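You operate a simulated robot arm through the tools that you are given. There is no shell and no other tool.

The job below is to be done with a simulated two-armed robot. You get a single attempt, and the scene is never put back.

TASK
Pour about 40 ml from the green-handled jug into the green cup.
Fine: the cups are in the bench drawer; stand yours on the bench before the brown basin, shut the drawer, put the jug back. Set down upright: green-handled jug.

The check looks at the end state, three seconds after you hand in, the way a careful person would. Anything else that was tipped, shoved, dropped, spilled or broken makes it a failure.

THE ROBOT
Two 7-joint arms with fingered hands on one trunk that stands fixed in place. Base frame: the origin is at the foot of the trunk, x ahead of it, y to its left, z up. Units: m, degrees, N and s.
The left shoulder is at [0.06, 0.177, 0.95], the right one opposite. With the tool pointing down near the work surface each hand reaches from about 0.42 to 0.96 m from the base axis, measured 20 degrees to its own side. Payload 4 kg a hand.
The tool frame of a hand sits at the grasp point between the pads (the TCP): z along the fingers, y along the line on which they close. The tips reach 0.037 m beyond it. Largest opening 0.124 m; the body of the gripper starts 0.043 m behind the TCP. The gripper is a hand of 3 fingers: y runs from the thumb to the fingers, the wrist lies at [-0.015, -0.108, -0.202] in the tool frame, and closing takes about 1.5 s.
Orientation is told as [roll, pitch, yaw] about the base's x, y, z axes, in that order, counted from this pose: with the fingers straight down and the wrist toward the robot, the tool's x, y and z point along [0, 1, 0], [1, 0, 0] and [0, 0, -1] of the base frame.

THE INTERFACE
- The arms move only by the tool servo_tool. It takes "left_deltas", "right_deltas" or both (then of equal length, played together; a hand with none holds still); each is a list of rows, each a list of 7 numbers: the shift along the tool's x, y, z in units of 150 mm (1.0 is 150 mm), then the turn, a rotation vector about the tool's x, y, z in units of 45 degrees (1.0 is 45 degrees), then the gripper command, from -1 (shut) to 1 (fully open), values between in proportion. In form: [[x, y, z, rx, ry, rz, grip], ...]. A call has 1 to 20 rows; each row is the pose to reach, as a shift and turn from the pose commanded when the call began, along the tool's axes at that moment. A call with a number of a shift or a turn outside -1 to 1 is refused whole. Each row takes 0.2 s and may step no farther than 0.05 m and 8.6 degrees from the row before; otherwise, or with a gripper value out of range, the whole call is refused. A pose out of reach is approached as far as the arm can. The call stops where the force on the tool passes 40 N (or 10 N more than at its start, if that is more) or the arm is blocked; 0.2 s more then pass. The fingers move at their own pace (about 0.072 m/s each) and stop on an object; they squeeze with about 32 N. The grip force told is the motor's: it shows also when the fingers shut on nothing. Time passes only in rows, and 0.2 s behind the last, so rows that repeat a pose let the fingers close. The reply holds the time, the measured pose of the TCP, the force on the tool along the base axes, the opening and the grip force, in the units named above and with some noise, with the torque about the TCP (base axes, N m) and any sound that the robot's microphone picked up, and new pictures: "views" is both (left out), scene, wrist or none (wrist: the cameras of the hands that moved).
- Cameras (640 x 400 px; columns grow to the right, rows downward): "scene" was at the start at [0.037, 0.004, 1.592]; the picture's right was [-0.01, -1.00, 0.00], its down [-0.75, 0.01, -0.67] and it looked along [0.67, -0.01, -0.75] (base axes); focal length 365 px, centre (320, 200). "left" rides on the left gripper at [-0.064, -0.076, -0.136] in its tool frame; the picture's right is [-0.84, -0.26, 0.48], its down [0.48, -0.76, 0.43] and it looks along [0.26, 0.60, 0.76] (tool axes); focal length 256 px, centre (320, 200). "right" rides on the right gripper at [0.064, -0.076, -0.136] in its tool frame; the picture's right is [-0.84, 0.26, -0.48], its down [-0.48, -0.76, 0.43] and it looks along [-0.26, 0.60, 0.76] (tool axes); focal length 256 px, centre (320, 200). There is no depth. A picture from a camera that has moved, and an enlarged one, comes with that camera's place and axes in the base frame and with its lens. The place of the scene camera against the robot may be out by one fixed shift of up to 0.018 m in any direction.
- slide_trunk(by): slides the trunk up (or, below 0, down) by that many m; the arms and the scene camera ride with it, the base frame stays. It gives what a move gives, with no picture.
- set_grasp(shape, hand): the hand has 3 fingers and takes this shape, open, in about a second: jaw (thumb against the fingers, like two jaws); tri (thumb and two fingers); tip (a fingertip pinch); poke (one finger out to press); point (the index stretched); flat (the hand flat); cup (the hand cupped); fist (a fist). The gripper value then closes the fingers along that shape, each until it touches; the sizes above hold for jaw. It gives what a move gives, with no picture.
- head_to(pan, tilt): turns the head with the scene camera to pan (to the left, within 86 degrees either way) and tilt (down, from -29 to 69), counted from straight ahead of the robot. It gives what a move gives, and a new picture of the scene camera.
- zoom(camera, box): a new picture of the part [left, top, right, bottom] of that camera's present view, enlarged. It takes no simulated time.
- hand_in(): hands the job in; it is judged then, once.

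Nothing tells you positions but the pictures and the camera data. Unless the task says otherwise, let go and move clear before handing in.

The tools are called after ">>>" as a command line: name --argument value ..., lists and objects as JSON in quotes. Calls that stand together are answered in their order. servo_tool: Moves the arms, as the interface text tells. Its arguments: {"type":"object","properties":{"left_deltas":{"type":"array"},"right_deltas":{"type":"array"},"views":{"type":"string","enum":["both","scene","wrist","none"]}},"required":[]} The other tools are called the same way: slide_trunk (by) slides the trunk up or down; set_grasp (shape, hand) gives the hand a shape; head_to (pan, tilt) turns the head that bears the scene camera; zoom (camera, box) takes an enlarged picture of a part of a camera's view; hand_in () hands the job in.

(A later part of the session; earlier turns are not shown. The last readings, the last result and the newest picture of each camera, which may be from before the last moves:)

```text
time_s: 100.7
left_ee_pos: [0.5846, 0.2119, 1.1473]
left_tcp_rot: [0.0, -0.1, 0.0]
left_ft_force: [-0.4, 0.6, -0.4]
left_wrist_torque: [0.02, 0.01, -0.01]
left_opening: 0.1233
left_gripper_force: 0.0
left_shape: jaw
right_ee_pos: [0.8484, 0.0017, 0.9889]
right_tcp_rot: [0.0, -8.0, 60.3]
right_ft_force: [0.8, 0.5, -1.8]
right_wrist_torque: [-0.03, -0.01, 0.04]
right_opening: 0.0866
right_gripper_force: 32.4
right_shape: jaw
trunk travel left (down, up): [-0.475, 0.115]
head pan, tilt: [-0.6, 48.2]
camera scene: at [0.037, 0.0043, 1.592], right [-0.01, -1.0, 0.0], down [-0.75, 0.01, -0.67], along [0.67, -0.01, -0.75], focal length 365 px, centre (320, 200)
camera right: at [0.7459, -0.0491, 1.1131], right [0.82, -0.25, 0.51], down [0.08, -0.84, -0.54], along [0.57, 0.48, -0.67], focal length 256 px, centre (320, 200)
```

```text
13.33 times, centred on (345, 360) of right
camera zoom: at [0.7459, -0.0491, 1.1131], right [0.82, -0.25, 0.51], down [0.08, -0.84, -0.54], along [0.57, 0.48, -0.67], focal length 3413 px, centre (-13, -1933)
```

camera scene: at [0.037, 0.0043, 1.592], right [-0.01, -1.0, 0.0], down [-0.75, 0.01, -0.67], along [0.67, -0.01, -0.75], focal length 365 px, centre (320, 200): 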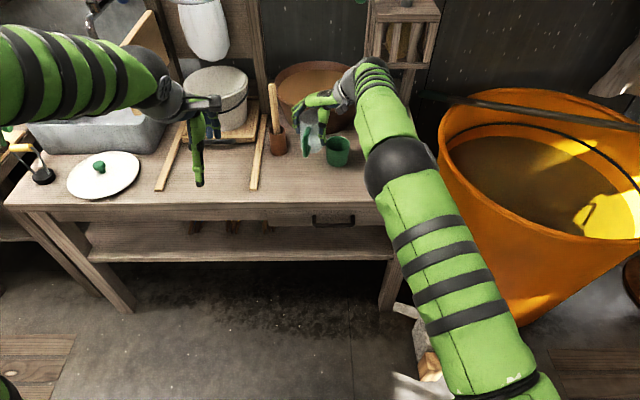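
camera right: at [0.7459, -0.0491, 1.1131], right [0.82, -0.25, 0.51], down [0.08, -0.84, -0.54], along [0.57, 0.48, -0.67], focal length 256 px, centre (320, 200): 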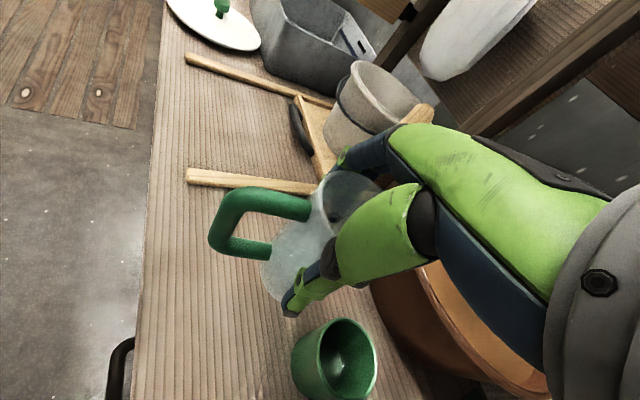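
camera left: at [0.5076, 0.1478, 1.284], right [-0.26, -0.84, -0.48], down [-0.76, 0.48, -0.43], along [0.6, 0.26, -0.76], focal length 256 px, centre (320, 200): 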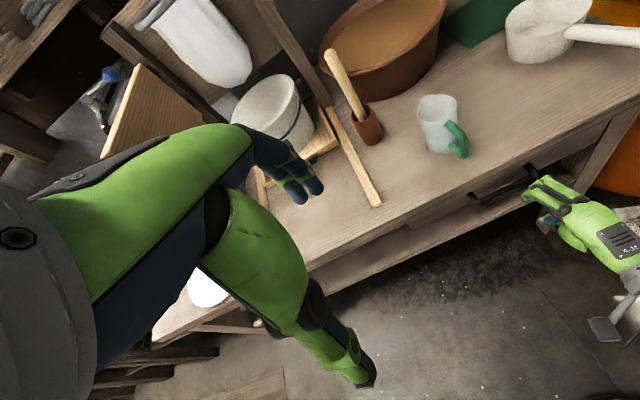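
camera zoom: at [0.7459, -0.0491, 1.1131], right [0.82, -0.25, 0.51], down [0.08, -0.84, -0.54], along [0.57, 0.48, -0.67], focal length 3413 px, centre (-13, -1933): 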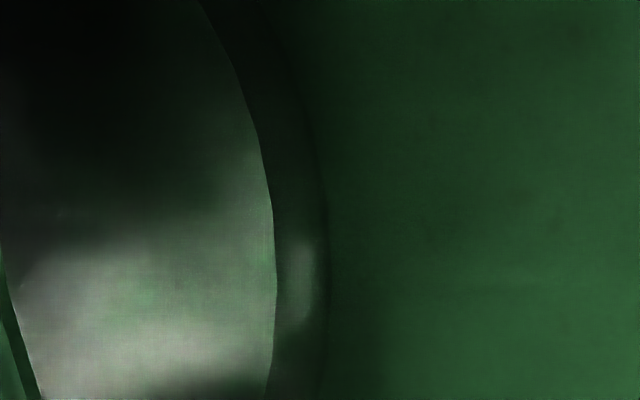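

I can make out the floor disc and, just outside it, the water line on the far wall. That gives a depth of roughly 7–11 mm, so about 25–36 ml. To narrow it down, I'll take a series of force readings with the jug held still.

>>> servo_tool --right_deltas '[[0, 0, 0, 0, 0, 0, -1]]' --views "none"

>>> servo_tool --right_deltas '[[0, 0, 0, 0, 0, 0, -1]]' --views "none"

>>> servo_tool --right_deltas '[[0, 0, 0, 0, 0, 0, -1]]' --views "none"

>>> servo_tool --right_deltas '[[0, 0, 0, 0, 0, 0, -1]]' --views "none"

>>> servo_tool --right_deltas '[[0, 0, 0, 0, 0, 0, -1]]' --views "none"

>>> servo_tool --right_deltas '[[0, 0, 0, 0, 0, 0, -1]]' --views "none"

>>> servo_tool --right_deltas '[[0, 0, 0, 0, 0, 0, -1]]' --views "none"

>>> servo_tool --right_deltas '[[0, 0, 0, 0, 0, 0, -1]]' --views "none"

>>> servo_tool --right_deltas '[[0, 0, 0, 0, 0, 0, -1]]' --views "none"

>>> servo_tool --right_deltas '[[0, 0, 0, 0, 0, 0, -1]]' --views "none"

```text
time_s: 101.1
left_ee_pos: [0.5832, 0.2127, 1.1464]
left_tcp_rot: [0.1, 0.0, -0.1]
left_ft_force: [-0.1, 0.3, -0.2]
left_wrist_torque: [0.01, 0.05, 0.03]
left_opening: 0.1238
left_gripper_force: 0.0
left_shape: jaw
right_ee_pos: [0.8472, 0.0016, 0.9865]
right_tcp_rot: [0.1, -8.0, 60.2]
right_ft_force: [0.0, -0.1, -0.8]
right_wrist_torque: [-0.02, -0.01, 0.01]
right_opening: 0.0863
right_gripper_force: 31.8
right_shape: jaw
trunk travel left (down, up): [-0.475, 0.115]
head pan, tilt: [-0.6, 48.2]
```

```text
time_s: 101.5
left_ee_pos: [0.5845, 0.2125, 1.1467]
left_tcp_rot: [0.0, -0.1, 0.0]
left_ft_force: [0.8, 0.2, 0.0]
left_wrist_torque: [-0.01, -0.01, 0.0]
left_opening: 0.1238
left_gripper_force: 0.0
left_shape: jaw
right_ee_pos: [0.8487, 0.0021, 0.9879]
right_tcp_rot: [0.1, -8.0, 60.2]
right_ft_force: [0.3, -0.1, -1.4]
right_wrist_torque: [0.01, 0.01, -0.01]
right_opening: 0.0866
right_gripper_force: 31.8
right_shape: jaw
trunk travel left (down, up): [-0.475, 0.115]
head pan, tilt: [-0.6, 48.2]
```

```text
time_s: 101.9
left_ee_pos: [0.5845, 0.2123, 1.1475]
left_tcp_rot: [0.0, 0.0, -0.1]
left_ft_force: [-0.1, 0.1, 0.5]
left_wrist_torque: [-0.02, -0.04, -0.02]
left_opening: 0.1237
left_gripper_force: 0.1
left_shape: jaw
right_ee_pos: [0.848, 0.0017, 0.9874]
right_tcp_rot: [0.1, -8.0, 60.1]
right_ft_force: [-0.3, 0.4, -0.6]
right_wrist_torque: [-0.03, 0.0, -0.02]
right_opening: 0.0861
right_gripper_force: 32.3
right_shape: jaw
trunk travel left (down, up): [-0.475, 0.115]
head pan, tilt: [-0.6, 48.2]
```

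```text
time_s: 102.3
left_ee_pos: [0.5858, 0.212, 1.1466]
left_tcp_rot: [0.0, 0.0, 0.0]
left_ft_force: [0.3, -0.4, 0.0]
left_wrist_torque: [-0.02, 0.0, -0.03]
left_opening: 0.1238
left_gripper_force: 0.1
left_shape: jaw
right_ee_pos: [0.8482, 0.0012, 0.988]
right_tcp_rot: [0.0, -8.0, 60.1]
right_ft_force: [0.5, 0.5, -1.7]
right_wrist_torque: [0.0, -0.01, 0.0]
right_opening: 0.0865
right_gripper_force: 31.8
right_shape: jaw
trunk travel left (down, up): [-0.475, 0.115]
head pan, tilt: [-0.6, 48.2]
```

```text
time_s: 102.7
left_ee_pos: [0.5853, 0.2117, 1.1463]
left_tcp_rot: [0.1, 0.0, 0.1]
left_ft_force: [-0.1, 0.6, -0.8]
left_wrist_torque: [0.0, -0.01, -0.01]
left_opening: 0.1236
left_gripper_force: 0.0
left_shape: jaw
right_ee_pos: [0.8477, 0.0015, 0.9876]
right_tcp_rot: [0.1, -8.1, 60.3]
right_ft_force: [0.6, 0.4, -1.6]
right_wrist_torque: [-0.03, 0.02, 0.02]
right_opening: 0.0867
right_gripper_force: 31.3
right_shape: jaw
trunk travel left (down, up): [-0.475, 0.115]
head pan, tilt: [-0.6, 48.2]
```

```text
time_s: 103.1
left_ee_pos: [0.5843, 0.2126, 1.1466]
left_tcp_rot: [0.0, 0.0, 0.0]
left_ft_force: [-1.1, 0.3, -0.3]
left_wrist_torque: [-0.01, 0.0, -0.02]
left_opening: 0.1236
left_gripper_force: 0.1
left_shape: jaw
right_ee_pos: [0.8476, 0.0015, 0.9878]
right_tcp_rot: [0.1, -7.9, 60.3]
right_ft_force: [0.8, -0.3, -0.9]
right_wrist_torque: [-0.02, -0.04, 0.02]
right_opening: 0.0864
right_gripper_force: 32.0
right_shape: jaw
trunk travel left (down, up): [-0.475, 0.115]
head pan, tilt: [-0.6, 48.2]
```

```text
time_s: 103.5
left_ee_pos: [0.5848, 0.2118, 1.1468]
left_tcp_rot: [-0.1, 0.0, 0.1]
left_ft_force: [-0.7, -0.8, 0.4]
left_wrist_torque: [0.0, 0.03, 0.01]
left_opening: 0.1236
left_gripper_force: 0.1
left_shape: jaw
right_ee_pos: [0.8483, 0.0016, 0.9879]
right_tcp_rot: [0.1, -8.0, 60.1]
right_ft_force: [-0.5, -0.2, -0.7]
right_wrist_torque: [0.0, 0.0, -0.01]
right_opening: 0.0866
right_gripper_force: 31.4
right_shape: jaw
trunk travel left (down, up): [-0.475, 0.115]
head pan, tilt: [-0.6, 48.2]
```

```text
time_s: 103.9
left_ee_pos: [0.5846, 0.2123, 1.1466]
left_tcp_rot: [0.0, 0.0, 0.0]
left_ft_force: [-1.2, -0.3, -0.2]
left_wrist_torque: [0.04, -0.01, -0.01]
left_opening: 0.1238
left_gripper_force: 0.1
left_shape: jaw
right_ee_pos: [0.8476, 0.0021, 0.9876]
right_tcp_rot: [0.1, -8.1, 60.2]
right_ft_force: [1.8, -0.3, -0.2]
right_wrist_torque: [-0.06, 0.01, -0.01]
right_opening: 0.0867
right_gripper_force: 31.9
right_shape: jaw
trunk travel left (down, up): [-0.475, 0.115]
head pan, tilt: [-0.6, 48.2]
```

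```text
time_s: 104.3
left_ee_pos: [0.5846, 0.2128, 1.1479]
left_tcp_rot: [0.0, -0.1, 0.0]
left_ft_force: [0.5, -0.3, -0.9]
left_wrist_torque: [-0.03, 0.0, -0.02]
left_opening: 0.124
left_gripper_force: 0.2
left_shape: jaw
right_ee_pos: [0.8491, 0.0015, 0.9872]
right_tcp_rot: [0.2, -8.0, 60.1]
right_ft_force: [0.2, -0.3, -2.0]
right_wrist_torque: [-0.03, 0.02, 0.01]
right_opening: 0.0869
right_gripper_force: 32.6
right_shape: jaw
trunk travel left (down, up): [-0.475, 0.115]
head pan, tilt: [-0.6, 48.2]
```

```text
time_s: 104.7
left_ee_pos: [0.5854, 0.2114, 1.1475]
left_tcp_rot: [0.0, 0.1, 0.0]
left_ft_force: [-0.5, 0.3, 0.6]
left_wrist_torque: [0.01, -0.02, -0.02]
left_opening: 0.1237
left_gripper_force: 0.1
left_shape: jaw
right_ee_pos: [0.8492, 0.0016, 0.9882]
right_tcp_rot: [0.1, -8.0, 60.1]
right_ft_force: [0.4, -0.4, -2.0]
right_wrist_torque: [-0.03, 0.02, 0.01]
right_opening: 0.0868
right_gripper_force: 32.3
right_shape: jaw
trunk travel left (down, up): [-0.475, 0.115]
head pan, tilt: [-0.6, 48.2]
```

The readings average about 28±20 ml poured, and the visible depth suggests about 25 ml. I'll pour a little more, aiming for 40 ml. First I'll turn the spout back toward the cup as before.

>>> servo_tool --right_deltas '[[0, 0, 0, 0, -0.023, 0.165, -1], [0, 0, 0, 0, -0.046, 0.33, -1], [0, 0, 0, 0, -0.07, 0.495, -1], [0, 0, 0, 0, -0.093, 0.66, -1], [0, 0, 0, 0, -0.116, 0.825, -1], [0, 0, 0, 0, -0.139, 0.99, -1]]' --views "none"

>>> servo_tool --right_deltas '[[0, 0, 0, 0, -0.022, 0.16, -1], [0, 0, 0, 0, -0.045, 0.32, -1], [0, 0, 0, 0, -0.067, 0.48, -1]]' --views "none"

>>> servo_tool --right_deltas '[[0, 0, 0, 0.039, 0.118, 0.017, -1], [0, 0, 0, 0.077, 0.235, 0.033, -1], [0, 0, 0, 0.116, 0.353, 0.05, -1], [-0.02, 0.08, 0.014, 0.155, 0.471, 0.066, -1], [-0.04, 0.16, 0.028, 0.193, 0.588, 0.083, -1], [-0.06, 0.24, 0.042, 0.232, 0.706, 0.099, -1], [-0.08, 0.32, 0.056, 0.27, 0.823, 0.116, -1], [-0.102, 0.388, 0.068, 0.309, 0.941, 0.132, -1]]' --views "scene"

```text
time_s: 106.1
left_ee_pos: [0.585, 0.2133, 1.1468]
left_tcp_rot: [0.1, 0.1, 0.1]
left_ft_force: [0.1, 0.4, -0.7]
left_wrist_torque: [0.02, -0.01, -0.03]
left_opening: 0.1237
left_gripper_force: 0.1
left_shape: jaw
right_ee_pos: [0.8482, 0.0027, 0.9887]
right_tcp_rot: [0.2, -8.1, 15.1]
right_ft_force: [0.5, 0.2, -0.7]
right_wrist_torque: [-0.01, 0.01, -0.03]
right_opening: 0.0865
right_gripper_force: 32.6
right_shape: jaw
trunk travel left (down, up): [-0.475, 0.115]
head pan, tilt: [-0.6, 48.2]
```

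```text
time_s: 106.9
left_ee_pos: [0.5848, 0.2133, 1.146]
left_tcp_rot: [-0.1, -0.1, 0.0]
left_ft_force: [0.4, -0.4, 0.5]
left_wrist_torque: [-0.02, 0.03, 0.02]
left_opening: 0.1234
left_gripper_force: 0.1
left_shape: jaw
right_ee_pos: [0.8479, 0.0038, 0.989]
right_tcp_rot: [0.0, -8.0, -6.6]
right_ft_force: [-0.2, -0.1, -1.0]
right_wrist_torque: [0.01, 0.05, 0.01]
right_opening: 0.0864
right_gripper_force: 31.9
right_shape: jaw
trunk travel left (down, up): [-0.475, 0.115]
head pan, tilt: [-0.6, 48.2]
```

```text
time_s: 108.7
left_ee_pos: [0.5857, 0.2113, 1.1474]
left_tcp_rot: [0.0, 0.0, 0.0]
left_ft_force: [0.0, -0.7, -0.7]
left_wrist_torque: [0.0, -0.01, 0.01]
left_opening: 0.1238
left_gripper_force: 0.1
left_shape: jaw
right_ee_pos: [0.9059, -0.0199, 0.9858]
right_tcp_rot: [42.7, 6.8, -7.0]
right_ft_force: [-0.8, -0.3, -1.0]
right_wrist_torque: [-0.04, -0.01, 0.02]
right_opening: 0.086
right_gripper_force: 31.8
right_shape: jaw
trunk travel left (down, up): [-0.475, 0.115]
head pan, tilt: [-0.6, 48.2]
camera scene: at [0.0376, 0.0036, 1.592], right [-0.01, -1.0, 0.0], down [-0.75, 0.01, -0.67], along [0.67, -0.01, -0.75], focal length 365 px, centre (320, 200)
```

scene: 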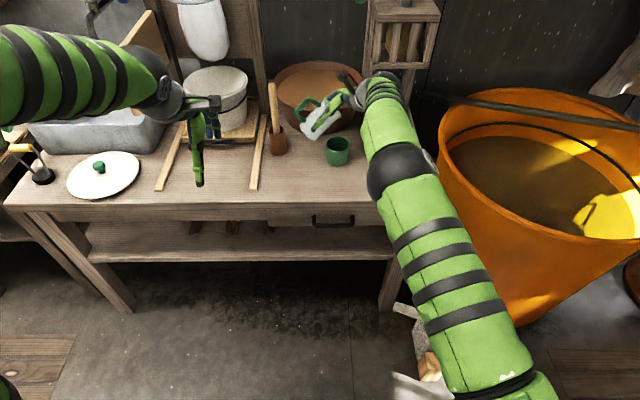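

The jug is over the cup again at 45°. I'll lower and tilt to about 65°, then 75°, still short of the previous end angle.

>>> servo_tool --right_deltas '[[-0.05, 0.009, 0.055, 0.034, 0.105, 0.015, -1], [-0.101, 0.018, 0.11, 0.069, 0.209, 0.03, -1], [-0.152, 0.027, 0.165, 0.103, 0.314, 0.044, -1], [-0.202, 0.036, 0.219, 0.137, 0.418, 0.059, -1]]' --views "none"

>>> servo_tool --right_deltas '[[0, 0, 0, 0.023, 0.07, 0.01, -1], [0, 0, 0, 0.046, 0.139, 0.02, -1], [0, 0, 0, 0.0687, 0.209, 0.0293, -1], [0, 0, 0, 0.0687, 0.209, 0.0293, -1]]' --views "none"

>>> zoom --camera "scene" --box '[300, 110, 370, 170]'

```text
time_s: 109.7
left_ee_pos: [0.5852, 0.2121, 1.147]
left_tcp_rot: [0.0, 0.0, -0.1]
left_ft_force: [0.2, 0.1, -0.3]
left_wrist_torque: [0.0, -0.04, -0.01]
left_opening: 0.1236
left_gripper_force: 0.1
left_shape: jaw
right_ee_pos: [0.9057, -0.02, 0.9406]
right_tcp_rot: [62.2, 12.7, -3.7]
right_ft_force: [0.6, 0.6, -1.9]
right_wrist_torque: [-0.04, 0.02, 0.0]
right_opening: 0.0863
right_gripper_force: 31.9
right_shape: jaw
trunk travel left (down, up): [-0.475, 0.115]
head pan, tilt: [-0.6, 48.2]
```

```text
time_s: 110.7
left_ee_pos: [0.5856, 0.2129, 1.147]
left_tcp_rot: [0.0, 0.0, 0.0]
left_ft_force: [-0.3, -0.7, 0.5]
left_wrist_torque: [-0.03, -0.01, 0.02]
left_opening: 0.1238
left_gripper_force: 0.1
left_shape: jaw
right_ee_pos: [0.9045, -0.0186, 0.9396]
right_tcp_rot: [72.1, 15.1, -1.3]
right_ft_force: [-0.1, 0.2, -1.7]
right_wrist_torque: [-0.05, 0.01, 0.0]
right_opening: 0.0865
right_gripper_force: 32.2
right_shape: jaw
trunk travel left (down, up): [-0.475, 0.115]
head pan, tilt: [-0.6, 48.2]
```

```text
6.67 times, centred on (335, 140) of scene
camera zoom: at [0.0372, 0.0041, 1.592], right [-0.01, -1.0, 0.0], down [-0.75, 0.01, -0.67], along [0.67, -0.01, -0.75], focal length 2431 px, centre (220, 600)
```

zoom: 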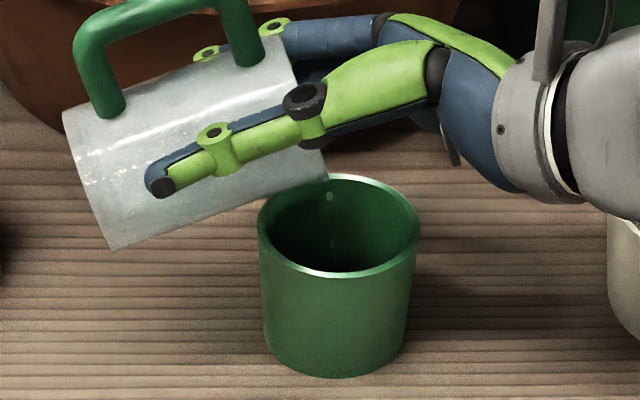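

A drop or two already falls at this angle. I'll add 2°, hold and watch.

>>> servo_tool --right_deltas '[[0, 0, -0.005, 0.007, 0.021, 0.003, -1], [0, 0, -0.01, 0.0137, 0.0418, 0.0059, -1], [0, 0, -0.01, 0.0137, 0.0418, 0.0059, -1], [0, 0, -0.01, 0.0137, 0.0418, 0.0059, -1], [0, 0, -0.01, 0.0137, 0.0418, 0.0059, -1]]' --views "none"

>>> zoom --camera "scene" --box '[300, 110, 370, 170]'

>>> zoom --camera "left" --box '[452, 68, 484, 94]'

```text
time_s: 111.9
left_ee_pos: [0.5847, 0.211, 1.1462]
left_tcp_rot: [0.0, -0.1, 0.0]
left_ft_force: [0.2, -0.5, -0.7]
left_wrist_torque: [0.0, 0.01, -0.02]
left_opening: 0.1234
left_gripper_force: 0.1
left_shape: jaw
right_ee_pos: [0.9049, -0.0208, 0.9402]
right_tcp_rot: [74.0, 15.4, -0.8]
right_ft_force: [-0.2, 0.2, -1.6]
right_wrist_torque: [-0.07, 0.0, 0.0]
right_opening: 0.086
right_gripper_force: 32.2
right_shape: jaw
trunk travel left (down, up): [-0.475, 0.115]
head pan, tilt: [-0.6, 48.2]
```

```text
6.67 times, centred on (335, 140) of scene
camera zoom: at [0.0372, 0.0041, 1.592], right [-0.01, -1.0, 0.0], down [-0.75, 0.01, -0.67], along [0.67, -0.01, -0.75], focal length 2431 px, centre (220, 600)
```

zoom: 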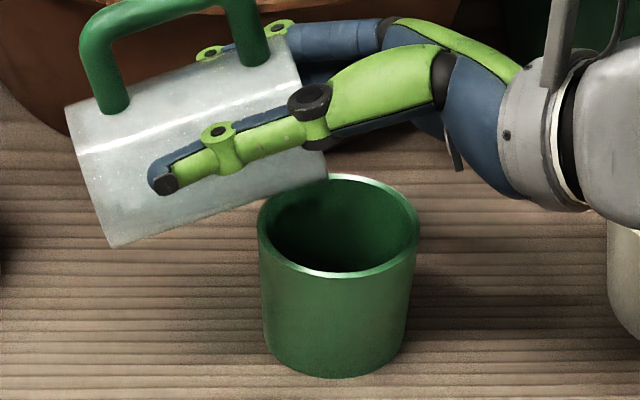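

```text
15.38 times, centred on (468, 81) of left
camera zoom: at [0.5087, 0.1473, 1.2835], right [-0.26, -0.84, -0.48], down [-0.76, 0.48, -0.43], along [0.6, 0.26, -0.76], focal length 3938 px, centre (-1957, 2031)
```

zoom: 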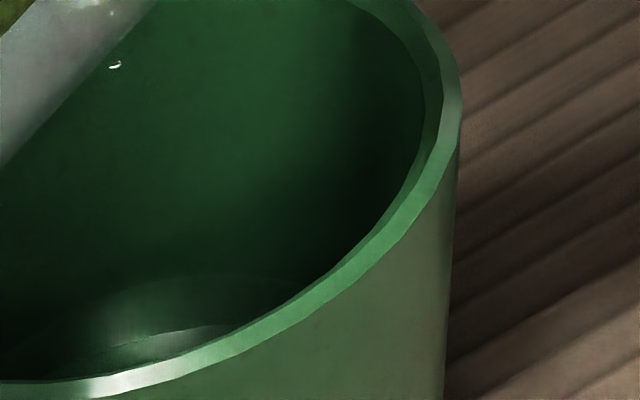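

No flow at this instant. The left camera shows the water line inside the cup clearly, so I'll magnify it as a gauge before tilting further.

>>> zoom --camera "left" --box '[452, 80, 472, 94]'

```text
16.00 times, centred on (462, 87) of left
camera zoom: at [0.5087, 0.1473, 1.2835], right [-0.26, -0.84, -0.48], down [-0.76, 0.48, -0.43], along [0.6, 0.26, -0.76], focal length 4096 px, centre (-1952, 2008)
```

zoom: 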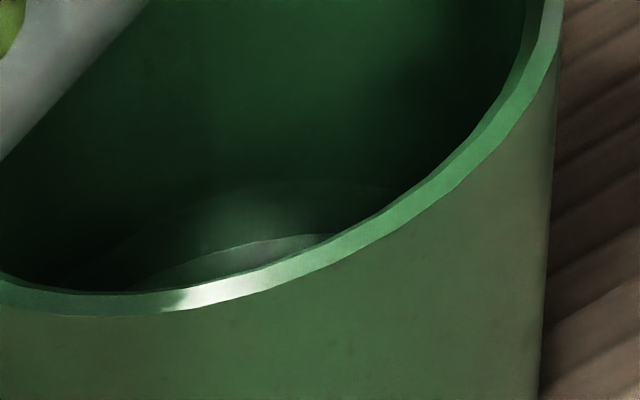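

The gauge suggests roughly 30 ml is in the cup. I'll tilt 2° more, which should add about 8 ml, and watch.

>>> servo_tool --right_deltas '[[0, 0, -0.005, 0.0045, 0.014, 0.002, -1], [0, 0, -0.01, 0.009, 0.028, 0.004, -1], [0, 0, -0.015, 0.0137, 0.0418, 0.0059, -1], [0, 0, -0.015, 0.0137, 0.0418, 0.0059, -1], [0, 0, -0.015, 0.0137, 0.0418, 0.0059, -1], [0, 0, -0.015, 0.0137, 0.0418, 0.0059, -1]]' --views "none"

>>> zoom --camera "scene" --box '[300, 110, 370, 170]'

>>> zoom --camera "left" --box '[452, 80, 472, 94]'

```text
time_s: 113.3
left_ee_pos: [0.5851, 0.2114, 1.1465]
left_tcp_rot: [0.0, 0.0, 0.0]
left_ft_force: [-0.7, -0.4, 0.6]
left_wrist_torque: [0.0, 0.01, 0.01]
left_opening: 0.1238
left_gripper_force: 0.0
left_shape: jaw
right_ee_pos: [0.905, -0.0245, 0.941]
right_tcp_rot: [76.0, 15.8, -0.2]
right_ft_force: [0.5, -0.4, -0.4]
right_wrist_torque: [-0.05, 0.05, 0.0]
right_opening: 0.0861
right_gripper_force: 32.1
right_shape: jaw
trunk travel left (down, up): [-0.475, 0.115]
head pan, tilt: [-0.6, 48.2]
```

```text
6.67 times, centred on (335, 140) of scene
camera zoom: at [0.0372, 0.0041, 1.592], right [-0.01, -1.0, 0.0], down [-0.75, 0.01, -0.67], along [0.67, -0.01, -0.75], focal length 2431 px, centre (220, 600)
```

zoom: 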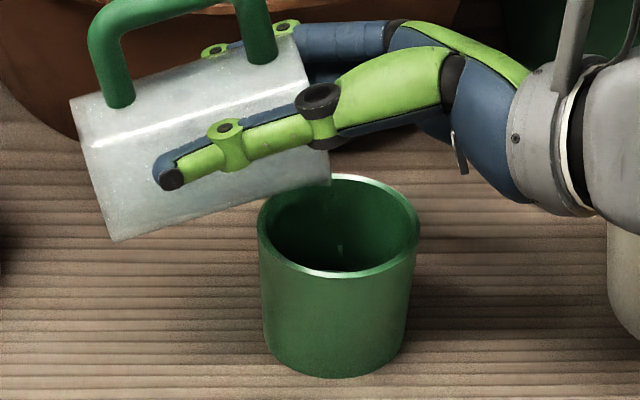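

```text
16.00 times, centred on (462, 87) of left
camera zoom: at [0.5087, 0.1473, 1.2835], right [-0.26, -0.84, -0.48], down [-0.76, 0.48, -0.43], along [0.6, 0.26, -0.76], focal length 4096 px, centre (-1952, 2008)
```

zoom: 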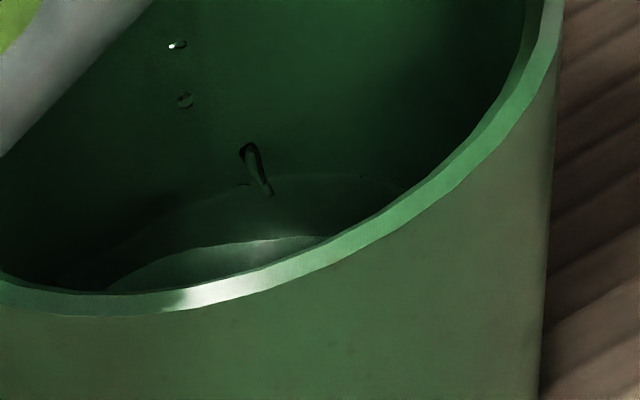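

Water is running again. I'll hold here until it stops and read the gauge once more.

>>> servo_tool --right_deltas '[[0, 0, 0, 0, 0, 0, -1], [0, 0, 0, 0, 0, 0, -1], [0, 0, 0, 0, 0, 0, -1], [0, 0, 0, 0, 0, 0, -1], [0, 0, 0, 0, 0, 0, -1], [0, 0, 0, 0, 0, 0, -1]]' --views "none"

>>> zoom --camera "scene" --box '[300, 110, 370, 170]'

>>> zoom --camera "left" --box '[452, 80, 472, 94]'

```text
time_s: 114.7
left_ee_pos: [0.5836, 0.2119, 1.1474]
left_tcp_rot: [0.0, 0.0, -0.1]
left_ft_force: [-0.1, -0.3, -0.4]
left_wrist_torque: [-0.03, 0.0, -0.01]
left_opening: 0.1235
left_gripper_force: 0.1
left_shape: jaw
right_ee_pos: [0.9041, -0.0233, 0.9408]
right_tcp_rot: [76.0, 15.9, -0.3]
right_ft_force: [0.5, 0.3, -1.4]
right_wrist_torque: [0.01, 0.01, -0.02]
right_opening: 0.0864
right_gripper_force: 32.3
right_shape: jaw
trunk travel left (down, up): [-0.475, 0.115]
head pan, tilt: [-0.6, 48.2]
```

```text
6.67 times, centred on (335, 140) of scene
camera zoom: at [0.0372, 0.0041, 1.592], right [-0.01, -1.0, 0.0], down [-0.75, 0.01, -0.67], along [0.67, -0.01, -0.75], focal length 2431 px, centre (220, 600)
```

zoom: 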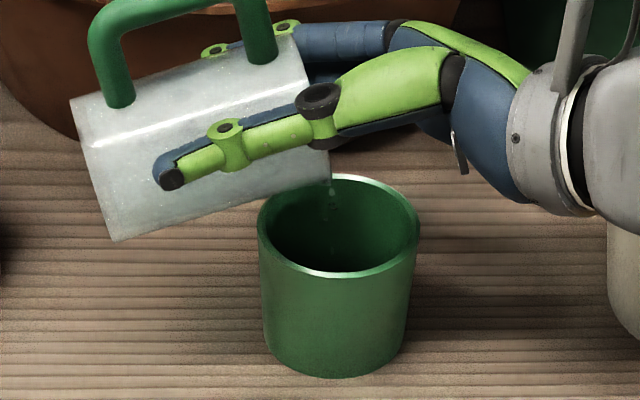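

```text
16.00 times, centred on (462, 87) of left
camera zoom: at [0.5087, 0.1473, 1.2835], right [-0.26, -0.84, -0.48], down [-0.76, 0.48, -0.43], along [0.6, 0.26, -0.76], focal length 4096 px, centre (-1952, 2008)
```

zoom: 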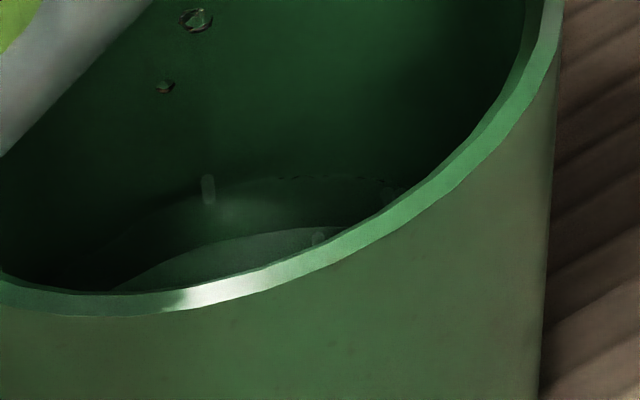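

It's slowed to drips and the level has risen visibly. I'll tip the jug back now, holding over the cup to let the last drops fall.

>>> servo_tool --right_deltas '[[0, 0, 0, -0.033, -0.1, -0.014, -1], [0, 0, 0, -0.066, -0.2, -0.028, -1], [0, 0, 0, -0.099, -0.3, -0.042, -1], [0, 0, 0, -0.13, -0.397, -0.056, -1], [0, 0, 0, -0.13, -0.397, -0.056, -1], [0, 0, 0, -0.13, -0.397, -0.056, -1]]' --views "none"

>>> zoom --camera "left" --box '[452, 80, 472, 94]'

>>> zoom --camera "scene" --box '[300, 110, 370, 170]'

```text
time_s: 116.1
left_ee_pos: [0.5844, 0.2124, 1.147]
left_tcp_rot: [0.0, 0.0, 0.0]
left_ft_force: [0.6, 0.0, 0.0]
left_wrist_torque: [0.0, 0.0, 0.03]
left_opening: 0.1236
left_gripper_force: 0.0
left_shape: jaw
right_ee_pos: [0.9055, -0.0243, 0.9414]
right_tcp_rot: [57.0, 11.3, -4.7]
right_ft_force: [0.4, -0.5, -0.7]
right_wrist_torque: [-0.08, -0.01, 0.01]
right_opening: 0.0863
right_gripper_force: 32.3
right_shape: jaw
trunk travel left (down, up): [-0.475, 0.115]
head pan, tilt: [-0.6, 48.2]
```

```text
16.00 times, centred on (462, 87) of left
camera zoom: at [0.5087, 0.1474, 1.2835], right [-0.26, -0.84, -0.48], down [-0.76, 0.48, -0.43], along [0.6, 0.26, -0.76], focal length 4096 px, centre (-1952, 2008)
```

zoom: 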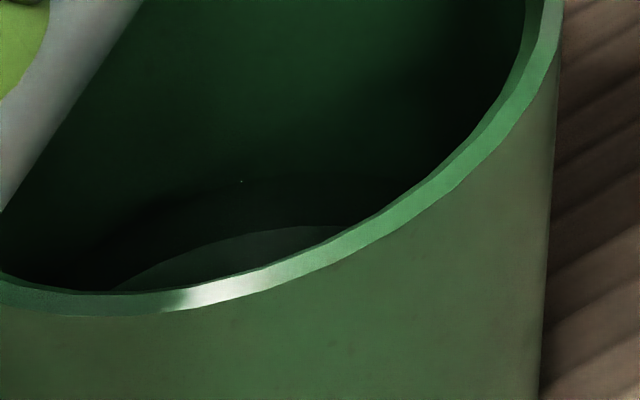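

```text
6.67 times, centred on (335, 140) of scene
camera zoom: at [0.0372, 0.0041, 1.592], right [-0.01, -1.0, 0.0], down [-0.75, 0.01, -0.67], along [0.67, -0.01, -0.75], focal length 2431 px, centre (220, 600)
```

zoom: 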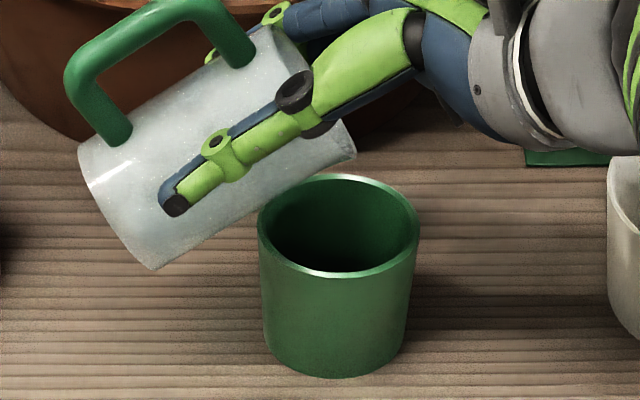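

The drips have stopped. I'll bring the jug upright and back to the viewing pose, as before, to measure the cup level from the same viewpoint.

>>> servo_tool --right_deltas '[[0.07, -0.017, -0.045, -0.0515, -0.157, -0.022, -1], [0.14, -0.034, -0.09, -0.103, -0.314, -0.044, -1], [0.22, -0.053, -0.142, -0.1545, -0.471, -0.066, -1], [0.22, -0.053, -0.142, -0.206, -0.6277, -0.088, -1], [0.22, -0.053, -0.142, -0.206, -0.6277, -0.088, -1]]' --views "none"

>>> servo_tool --right_deltas '[[0.031, -0.1, 0.007, -0.0515, -0.157, -0.022, -1], [0.062, -0.2, 0.014, -0.103, -0.314, -0.044, -1], [0.092, -0.3, 0.021, -0.1545, -0.471, -0.066, -1], [0.123, -0.402, 0.029, -0.206, -0.6277, -0.088, -1]]' --views "none"

>>> servo_tool --right_deltas '[[0, 0, 0, 0, 0.023, -0.165, -1], [0, 0, 0, 0, 0.046, -0.33, -1], [0, 0, 0, 0, 0.07, -0.495, -1], [0, 0, 0, 0, 0.093, -0.66, -1], [0, 0, 0, 0, 0.116, -0.825, -1], [0, 0, 0, 0, 0.139, -0.99, -1]]' --views "none"

>>> servo_tool --right_deltas '[[0, 0, 0, 0, 0.022, -0.16, -1], [0, 0, 0, 0, 0.045, -0.32, -1], [0, 0, 0, 0, 0.067, -0.48, -1], [0, 0, 0, 0, 0.067, -0.48, -1]]'

>>> zoom --camera "right" --box '[320, 330, 370, 392]'

>>> zoom --camera "right" --box '[330, 345, 360, 375]'

```text
time_s: 117.3
left_ee_pos: [0.5843, 0.2114, 1.147]
left_tcp_rot: [0.0, 0.0, 0.1]
left_ft_force: [-0.6, 0.5, -0.6]
left_wrist_torque: [0.02, 0.01, -0.01]
left_opening: 0.1237
left_gripper_force: 0.0
left_shape: jaw
right_ee_pos: [0.905, -0.0258, 0.9798]
right_tcp_rot: [28.4, 1.9, -8.1]
right_ft_force: [0.7, -0.5, -1.6]
right_wrist_torque: [-0.01, 0.03, -0.01]
right_opening: 0.086
right_gripper_force: 32.1
right_shape: jaw
trunk travel left (down, up): [-0.475, 0.115]
head pan, tilt: [-0.6, 48.2]
```

```text
time_s: 118.3
left_ee_pos: [0.5849, 0.2124, 1.1454]
left_tcp_rot: [0.0, 0.0, 0.0]
left_ft_force: [-0.4, 0.3, -0.4]
left_wrist_torque: [-0.01, 0.0, 0.01]
left_opening: 0.1238
left_gripper_force: 0.0
left_shape: jaw
right_ee_pos: [0.847, 0.0049, 0.9893]
right_tcp_rot: [0.0, -8.0, -6.4]
right_ft_force: [0.0, 0.2, -1.1]
right_wrist_torque: [-0.01, 0.05, -0.01]
right_opening: 0.086
right_gripper_force: 31.7
right_shape: jaw
trunk travel left (down, up): [-0.475, 0.115]
head pan, tilt: [-0.6, 48.2]
```

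```text
time_s: 119.7
left_ee_pos: [0.5842, 0.212, 1.1469]
left_tcp_rot: [0.0, 0.0, -0.1]
left_ft_force: [0.0, -0.1, -0.4]
left_wrist_torque: [-0.01, 0.0, 0.0]
left_opening: 0.1236
left_gripper_force: 0.1
left_shape: jaw
right_ee_pos: [0.847, 0.0026, 0.9886]
right_tcp_rot: [0.0, -8.0, 38.5]
right_ft_force: [-0.1, -0.4, -1.8]
right_wrist_torque: [-0.02, -0.01, 0.02]
right_opening: 0.0863
right_gripper_force: 32.3
right_shape: jaw
trunk travel left (down, up): [-0.475, 0.115]
head pan, tilt: [-0.6, 48.2]
```

```text
time_s: 120.7
left_ee_pos: [0.5842, 0.212, 1.1464]
left_tcp_rot: [-0.1, 0.0, 0.0]
left_ft_force: [-0.1, 0.3, -0.1]
left_wrist_torque: [-0.01, 0.01, -0.01]
left_opening: 0.1237
left_gripper_force: 0.1
left_shape: jaw
right_ee_pos: [0.8481, 0.0049, 0.989]
right_tcp_rot: [0.0, -8.0, 60.2]
right_ft_force: [0.3, 0.7, -0.9]
right_wrist_torque: [0.01, 0.04, 0.02]
right_opening: 0.0856
right_gripper_force: 31.9
right_shape: jaw
trunk travel left (down, up): [-0.475, 0.115]
head pan, tilt: [-0.6, 48.2]
camera scene: at [0.037, 0.0043, 1.592], right [-0.01, -1.0, 0.0], down [-0.75, 0.01, -0.67], along [0.67, -0.01, -0.75], focal length 365 px, centre (320, 200)
camera right: at [0.7458, -0.0468, 1.114], right [0.82, -0.25, 0.51], down [0.08, -0.84, -0.54], along [0.57, 0.48, -0.67], focal length 256 px, centre (320, 200)
```

scene: 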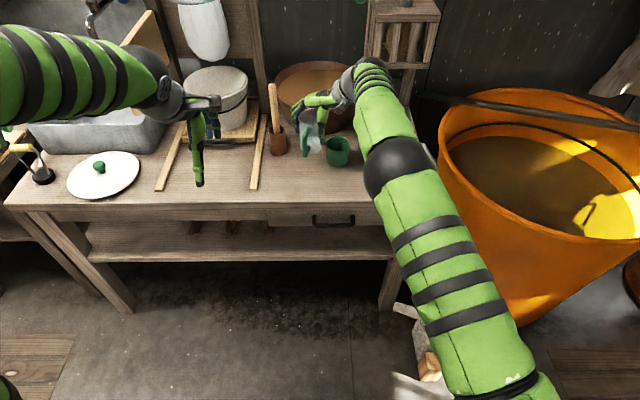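
right: 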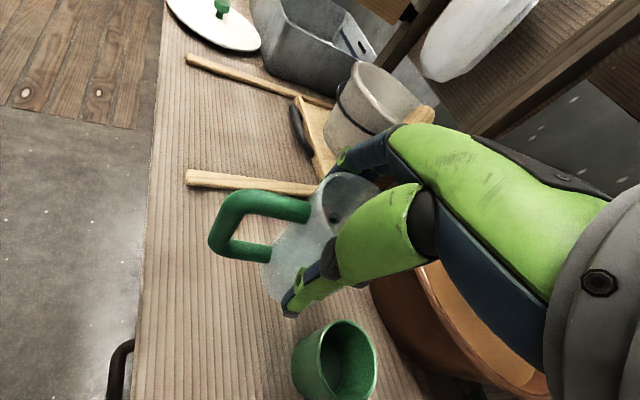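

```text
6.45 times, centred on (345, 361) of right
camera zoom: at [0.7458, -0.0468, 1.114], right [0.82, -0.25, 0.51], down [0.08, -0.84, -0.54], along [0.57, 0.48, -0.67], focal length 1652 px, centre (159, -839)
```

zoom: 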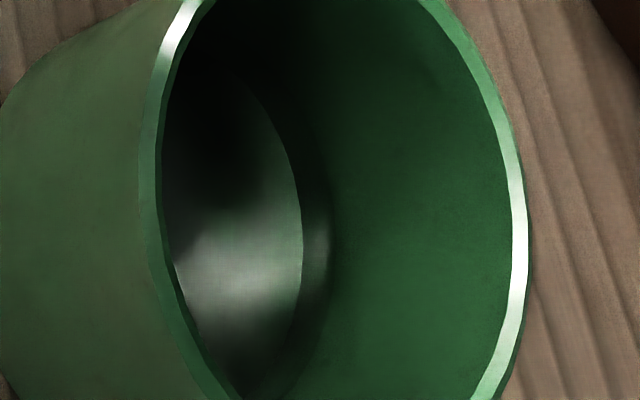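

```text
13.33 times, centred on (345, 360) of right
camera zoom: at [0.7458, -0.0468, 1.114], right [0.82, -0.25, 0.51], down [0.08, -0.84, -0.54], along [0.57, 0.48, -0.67], focal length 3413 px, centre (-13, -1933)
```

zoom: 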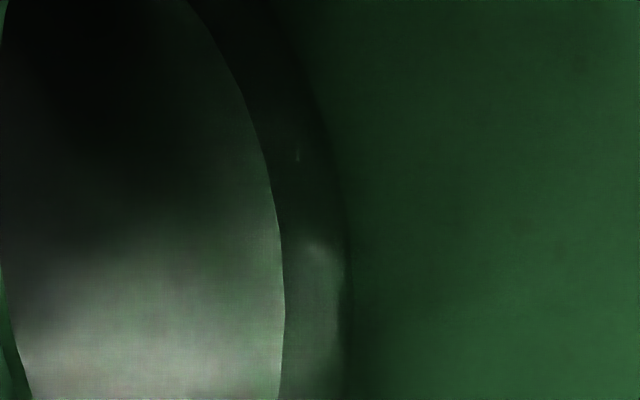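

From the same viewpoint the water line has risen and the depth is now about 11–12 mm, so I estimate roughly 36 ml. One more small pour of about 4 ml should bring it to 40, so I'll repeat the same path.

>>> servo_tool --right_deltas '[[0, 0, 0, 0, -0.023, 0.165, -1], [0, 0, 0, 0, -0.046, 0.33, -1], [0, 0, 0, 0, -0.07, 0.495, -1], [0, 0, 0, 0, -0.093, 0.66, -1], [0, 0, 0, 0, -0.116, 0.825, -1], [0, 0, 0, 0, -0.139, 0.99, -1]]' --views "none"

>>> servo_tool --right_deltas '[[0, 0, 0, 0, -0.022, 0.16, -1], [0, 0, 0, 0, -0.045, 0.32, -1], [0, 0, 0, 0, -0.067, 0.48, -1]]' --views "none"

>>> servo_tool --right_deltas '[[0, 0, 0, 0.039, 0.118, 0.017, -1], [0, 0, 0, 0.077, 0.235, 0.033, -1], [0, 0, 0, 0.116, 0.353, 0.05, -1], [-0.025, 0.08, 0.014, 0.155, 0.471, 0.066, -1], [-0.05, 0.16, 0.028, 0.193, 0.588, 0.083, -1], [-0.075, 0.24, 0.042, 0.232, 0.706, 0.099, -1], [-0.1, 0.32, 0.056, 0.27, 0.823, 0.116, -1], [-0.13, 0.388, 0.068, 0.309, 0.941, 0.132, -1]]' --views "none"

>>> servo_tool --right_deltas '[[-0.05, 0.009, 0.055, 0.034, 0.105, 0.015, -1], [-0.101, 0.018, 0.11, 0.069, 0.209, 0.03, -1], [-0.152, 0.027, 0.165, 0.103, 0.314, 0.044, -1], [-0.202, 0.036, 0.219, 0.137, 0.418, 0.059, -1]]' --views "none"

>>> zoom --camera "scene" --box '[300, 110, 370, 170]'

```text
time_s: 122.1
left_ee_pos: [0.5834, 0.2114, 1.1466]
left_tcp_rot: [0.0, 0.0, -0.1]
left_ft_force: [-0.2, 0.1, -0.8]
left_wrist_torque: [0.03, 0.0, 0.0]
left_opening: 0.124
left_gripper_force: 0.1
left_shape: jaw
right_ee_pos: [0.8479, 0.0037, 0.9887]
right_tcp_rot: [0.0, -8.0, 15.2]
right_ft_force: [1.1, -0.3, -0.5]
right_wrist_torque: [0.0, 0.02, 0.0]
right_opening: 0.0861
right_gripper_force: 31.8
right_shape: jaw
trunk travel left (down, up): [-0.475, 0.115]
head pan, tilt: [-0.6, 48.2]
```

```text
time_s: 122.9
left_ee_pos: [0.5855, 0.2125, 1.1467]
left_tcp_rot: [0.0, 0.1, 0.0]
left_ft_force: [0.8, -0.3, 0.3]
left_wrist_torque: [-0.01, 0.02, 0.0]
left_opening: 0.1236
left_gripper_force: 0.1
left_shape: jaw
right_ee_pos: [0.8478, 0.0036, 0.9875]
right_tcp_rot: [0.0, -7.8, -6.6]
right_ft_force: [0.8, 0.5, -0.6]
right_wrist_torque: [-0.02, 0.0, 0.0]
right_opening: 0.0856
right_gripper_force: 32.3
right_shape: jaw
trunk travel left (down, up): [-0.475, 0.115]
head pan, tilt: [-0.6, 48.2]
```

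```text
time_s: 124.7
left_ee_pos: [0.5844, 0.2111, 1.1456]
left_tcp_rot: [-0.1, 0.0, 0.0]
left_ft_force: [0.2, 0.3, 0.4]
left_wrist_torque: [0.0, 0.0, -0.02]
left_opening: 0.1238
left_gripper_force: 0.1
left_shape: jaw
right_ee_pos: [0.9048, -0.0226, 0.9854]
right_tcp_rot: [42.6, 6.9, -7.0]
right_ft_force: [-0.4, 0.2, -0.8]
right_wrist_torque: [-0.04, 0.01, 0.02]
right_opening: 0.0856
right_gripper_force: 31.9
right_shape: jaw
trunk travel left (down, up): [-0.475, 0.115]
head pan, tilt: [-0.6, 48.2]
```

```text
time_s: 125.7
left_ee_pos: [0.585, 0.2121, 1.1457]
left_tcp_rot: [0.0, -0.1, 0.1]
left_ft_force: [-0.7, 0.9, 0.0]
left_wrist_torque: [0.0, -0.02, 0.0]
left_opening: 0.1239
left_gripper_force: 0.1
left_shape: jaw
right_ee_pos: [0.9049, -0.023, 0.9413]
right_tcp_rot: [62.0, 12.7, -3.7]
right_ft_force: [-0.3, -0.3, -0.5]
right_wrist_torque: [0.0, -0.01, 0.0]
right_opening: 0.0856
right_gripper_force: 31.8
right_shape: jaw
trunk travel left (down, up): [-0.475, 0.115]
head pan, tilt: [-0.6, 48.2]
```

```text
6.67 times, centred on (335, 140) of scene
camera zoom: at [0.0375, 0.0038, 1.592], right [-0.01, -1.0, 0.0], down [-0.75, 0.01, -0.67], along [0.67, -0.01, -0.75], focal length 2431 px, centre (220, 600)
```

zoom: 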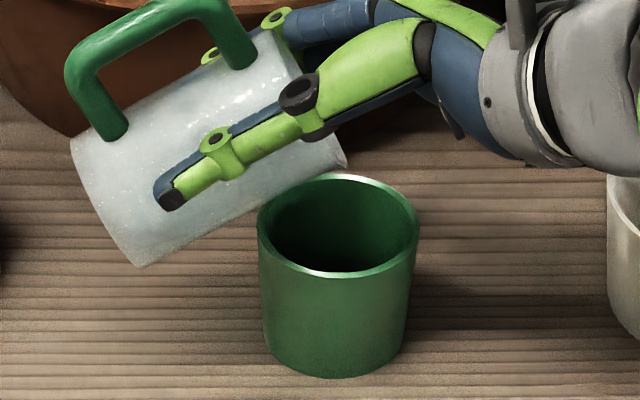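

The lip is centred again and dry. I'll go to about 78°, then creep.

>>> servo_tool --right_deltas '[[0, 0, 0, 0.022, 0.068, 0.0095, -1], [0, 0, 0, 0.045, 0.136, 0.019, -1], [0, 0, 0, 0.067, 0.204, 0.0286, -1], [0, 0, 0, 0.0893, 0.272, 0.038, -1], [0, 0, 0, 0.0893, 0.272, 0.038, -1]]' --views "none"

>>> zoom --camera "scene" --box '[300, 110, 370, 170]'

>>> zoom --camera "left" --box '[452, 80, 472, 94]'

```text
time_s: 126.9
left_ee_pos: [0.584, 0.2122, 1.147]
left_tcp_rot: [-0.1, -0.1, -0.1]
left_ft_force: [0.1, 0.5, -0.5]
left_wrist_torque: [0.0, -0.03, -0.01]
left_opening: 0.1235
left_gripper_force: 0.0
left_shape: jaw
right_ee_pos: [0.9045, -0.0229, 0.9417]
right_tcp_rot: [75.0, 15.7, -0.5]
right_ft_force: [0.2, 0.2, -1.0]
right_wrist_torque: [-0.01, 0.0, -0.01]
right_opening: 0.0857
right_gripper_force: 31.7
right_shape: jaw
trunk travel left (down, up): [-0.475, 0.115]
head pan, tilt: [-0.6, 48.2]
```

```text
6.67 times, centred on (335, 140) of scene
camera zoom: at [0.0371, 0.0042, 1.592], right [-0.01, -1.0, 0.0], down [-0.75, 0.01, -0.67], along [0.67, -0.01, -0.75], focal length 2431 px, centre (220, 600)
```

zoom: 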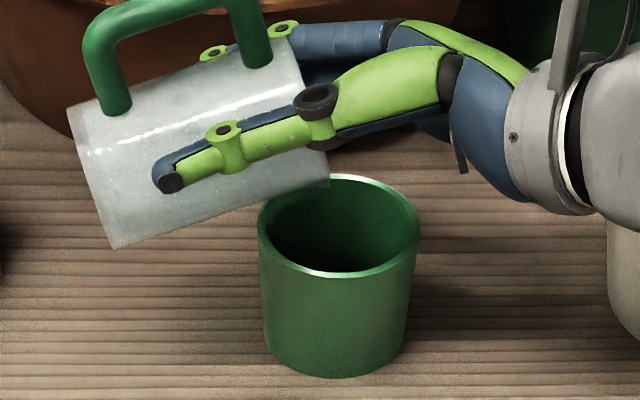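

```text
16.00 times, centred on (462, 87) of left
camera zoom: at [0.5086, 0.1474, 1.2835], right [-0.26, -0.84, -0.48], down [-0.76, 0.48, -0.43], along [0.6, 0.26, -0.76], focal length 4096 px, centre (-1952, 2008)
```

zoom: 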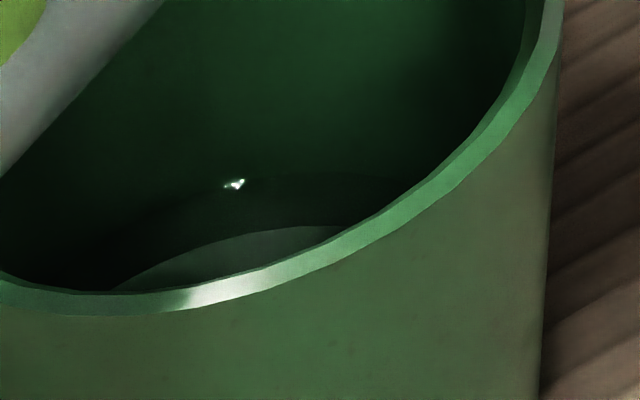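

The gauge now reads a clear water line with no flow yet. I'll tilt 2° more and watch.

>>> servo_tool --right_deltas '[[0, 0, -0.005, 0.0045, 0.014, 0.002, -1], [0, 0, -0.01, 0.009, 0.028, 0.004, -1], [0, 0, -0.012, 0.0137, 0.0418, 0.0059, -1], [0, 0, -0.012, 0.0137, 0.0418, 0.0059, -1], [0, 0, -0.012, 0.0137, 0.0418, 0.0059, -1]]' --views "none"

>>> zoom --camera "scene" --box '[300, 110, 370, 170]'

>>> zoom --camera "left" --box '[452, 80, 472, 94]'

```text
time_s: 128.1
left_ee_pos: [0.5854, 0.2123, 1.1469]
left_tcp_rot: [0.0, 0.0, 0.0]
left_ft_force: [0.1, -0.1, 0.2]
left_wrist_torque: [-0.01, 0.01, -0.01]
left_opening: 0.1239
left_gripper_force: 0.1
left_shape: jaw
right_ee_pos: [0.9042, -0.023, 0.9406]
right_tcp_rot: [77.2, 16.1, 0.0]
right_ft_force: [0.5, -0.7, -0.6]
right_wrist_torque: [-0.04, 0.03, -0.02]
right_opening: 0.0854
right_gripper_force: 31.9
right_shape: jaw
trunk travel left (down, up): [-0.475, 0.115]
head pan, tilt: [-0.6, 48.2]
```

```text
6.67 times, centred on (335, 140) of scene
camera zoom: at [0.0372, 0.0041, 1.592], right [-0.01, -1.0, 0.0], down [-0.75, 0.01, -0.67], along [0.67, -0.01, -0.75], focal length 2431 px, centre (220, 600)
```

zoom: 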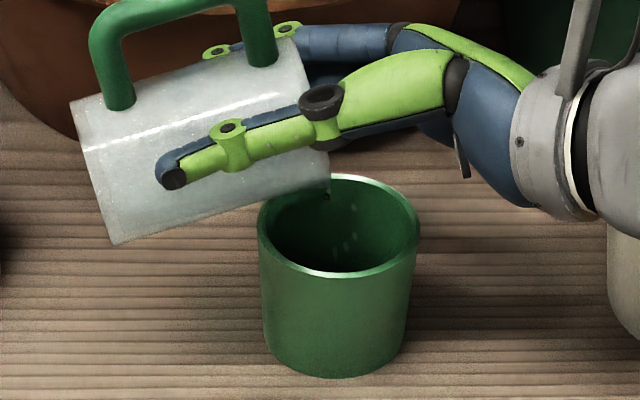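

```text
16.00 times, centred on (462, 87) of left
camera zoom: at [0.5087, 0.1473, 1.2835], right [-0.26, -0.84, -0.48], down [-0.76, 0.48, -0.43], along [0.6, 0.26, -0.76], focal length 4096 px, centre (-1952, 2008)
```

zoom: 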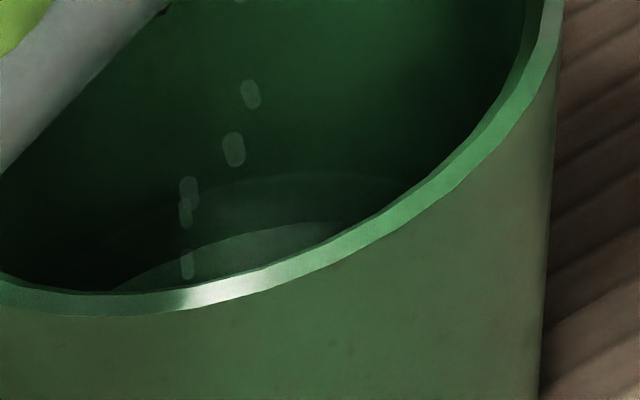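

Drops are flowing again. I'll hold about a second more, then tip back.

>>> servo_tool --right_deltas '[[0, 0, 0, 0, 0, 0, -1], [0, 0, 0, 0, 0, 0, -1], [0, 0, 0, 0, 0, 0, -1], [0, 0, 0, 0, 0, 0, -1], [0, 0, 0, 0, 0, 0, -1]]' --views "none"

>>> zoom --camera "scene" --box '[300, 110, 370, 170]'

>>> zoom --camera "left" --box '[452, 80, 472, 94]'

```text
time_s: 129.3
left_ee_pos: [0.5849, 0.2111, 1.1475]
left_tcp_rot: [0.0, 0.1, 0.0]
left_ft_force: [-0.6, -0.1, -0.7]
left_wrist_torque: [0.0, 0.01, -0.02]
left_opening: 0.1238
left_gripper_force: 0.1
left_shape: jaw
right_ee_pos: [0.9047, -0.0238, 0.9415]
right_tcp_rot: [77.1, 16.2, 0.1]
right_ft_force: [-0.3, 0.2, -1.1]
right_wrist_torque: [-0.06, 0.0, -0.02]
right_opening: 0.0854
right_gripper_force: 32.2
right_shape: jaw
trunk travel left (down, up): [-0.475, 0.115]
head pan, tilt: [-0.6, 48.2]
```

```text
6.67 times, centred on (335, 140) of scene
camera zoom: at [0.0372, 0.0041, 1.592], right [-0.01, -1.0, 0.0], down [-0.75, 0.01, -0.67], along [0.67, -0.01, -0.75], focal length 2431 px, centre (220, 600)
```

zoom: 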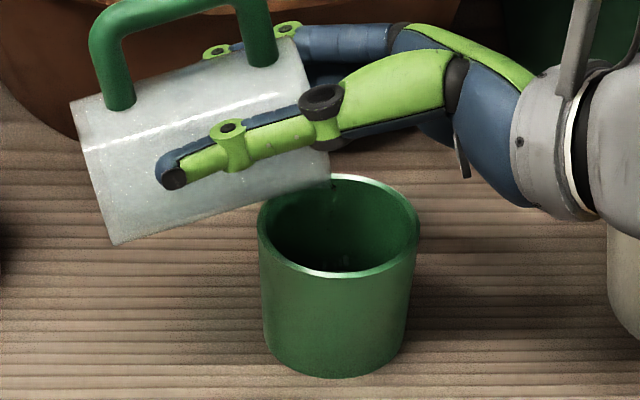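

```text
16.00 times, centred on (462, 87) of left
camera zoom: at [0.5087, 0.1473, 1.2835], right [-0.26, -0.84, -0.48], down [-0.76, 0.48, -0.43], along [0.6, 0.26, -0.76], focal length 4096 px, centre (-1952, 2008)
```

zoom: 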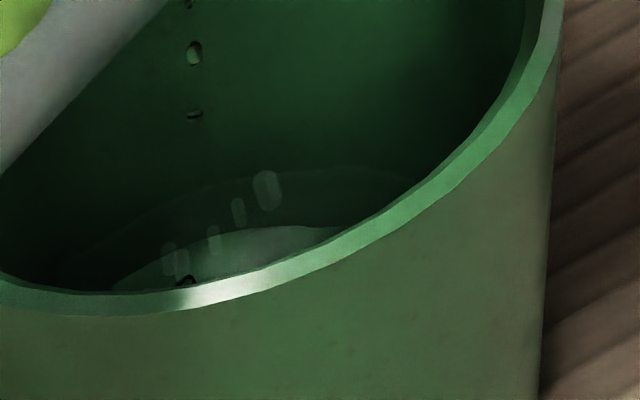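

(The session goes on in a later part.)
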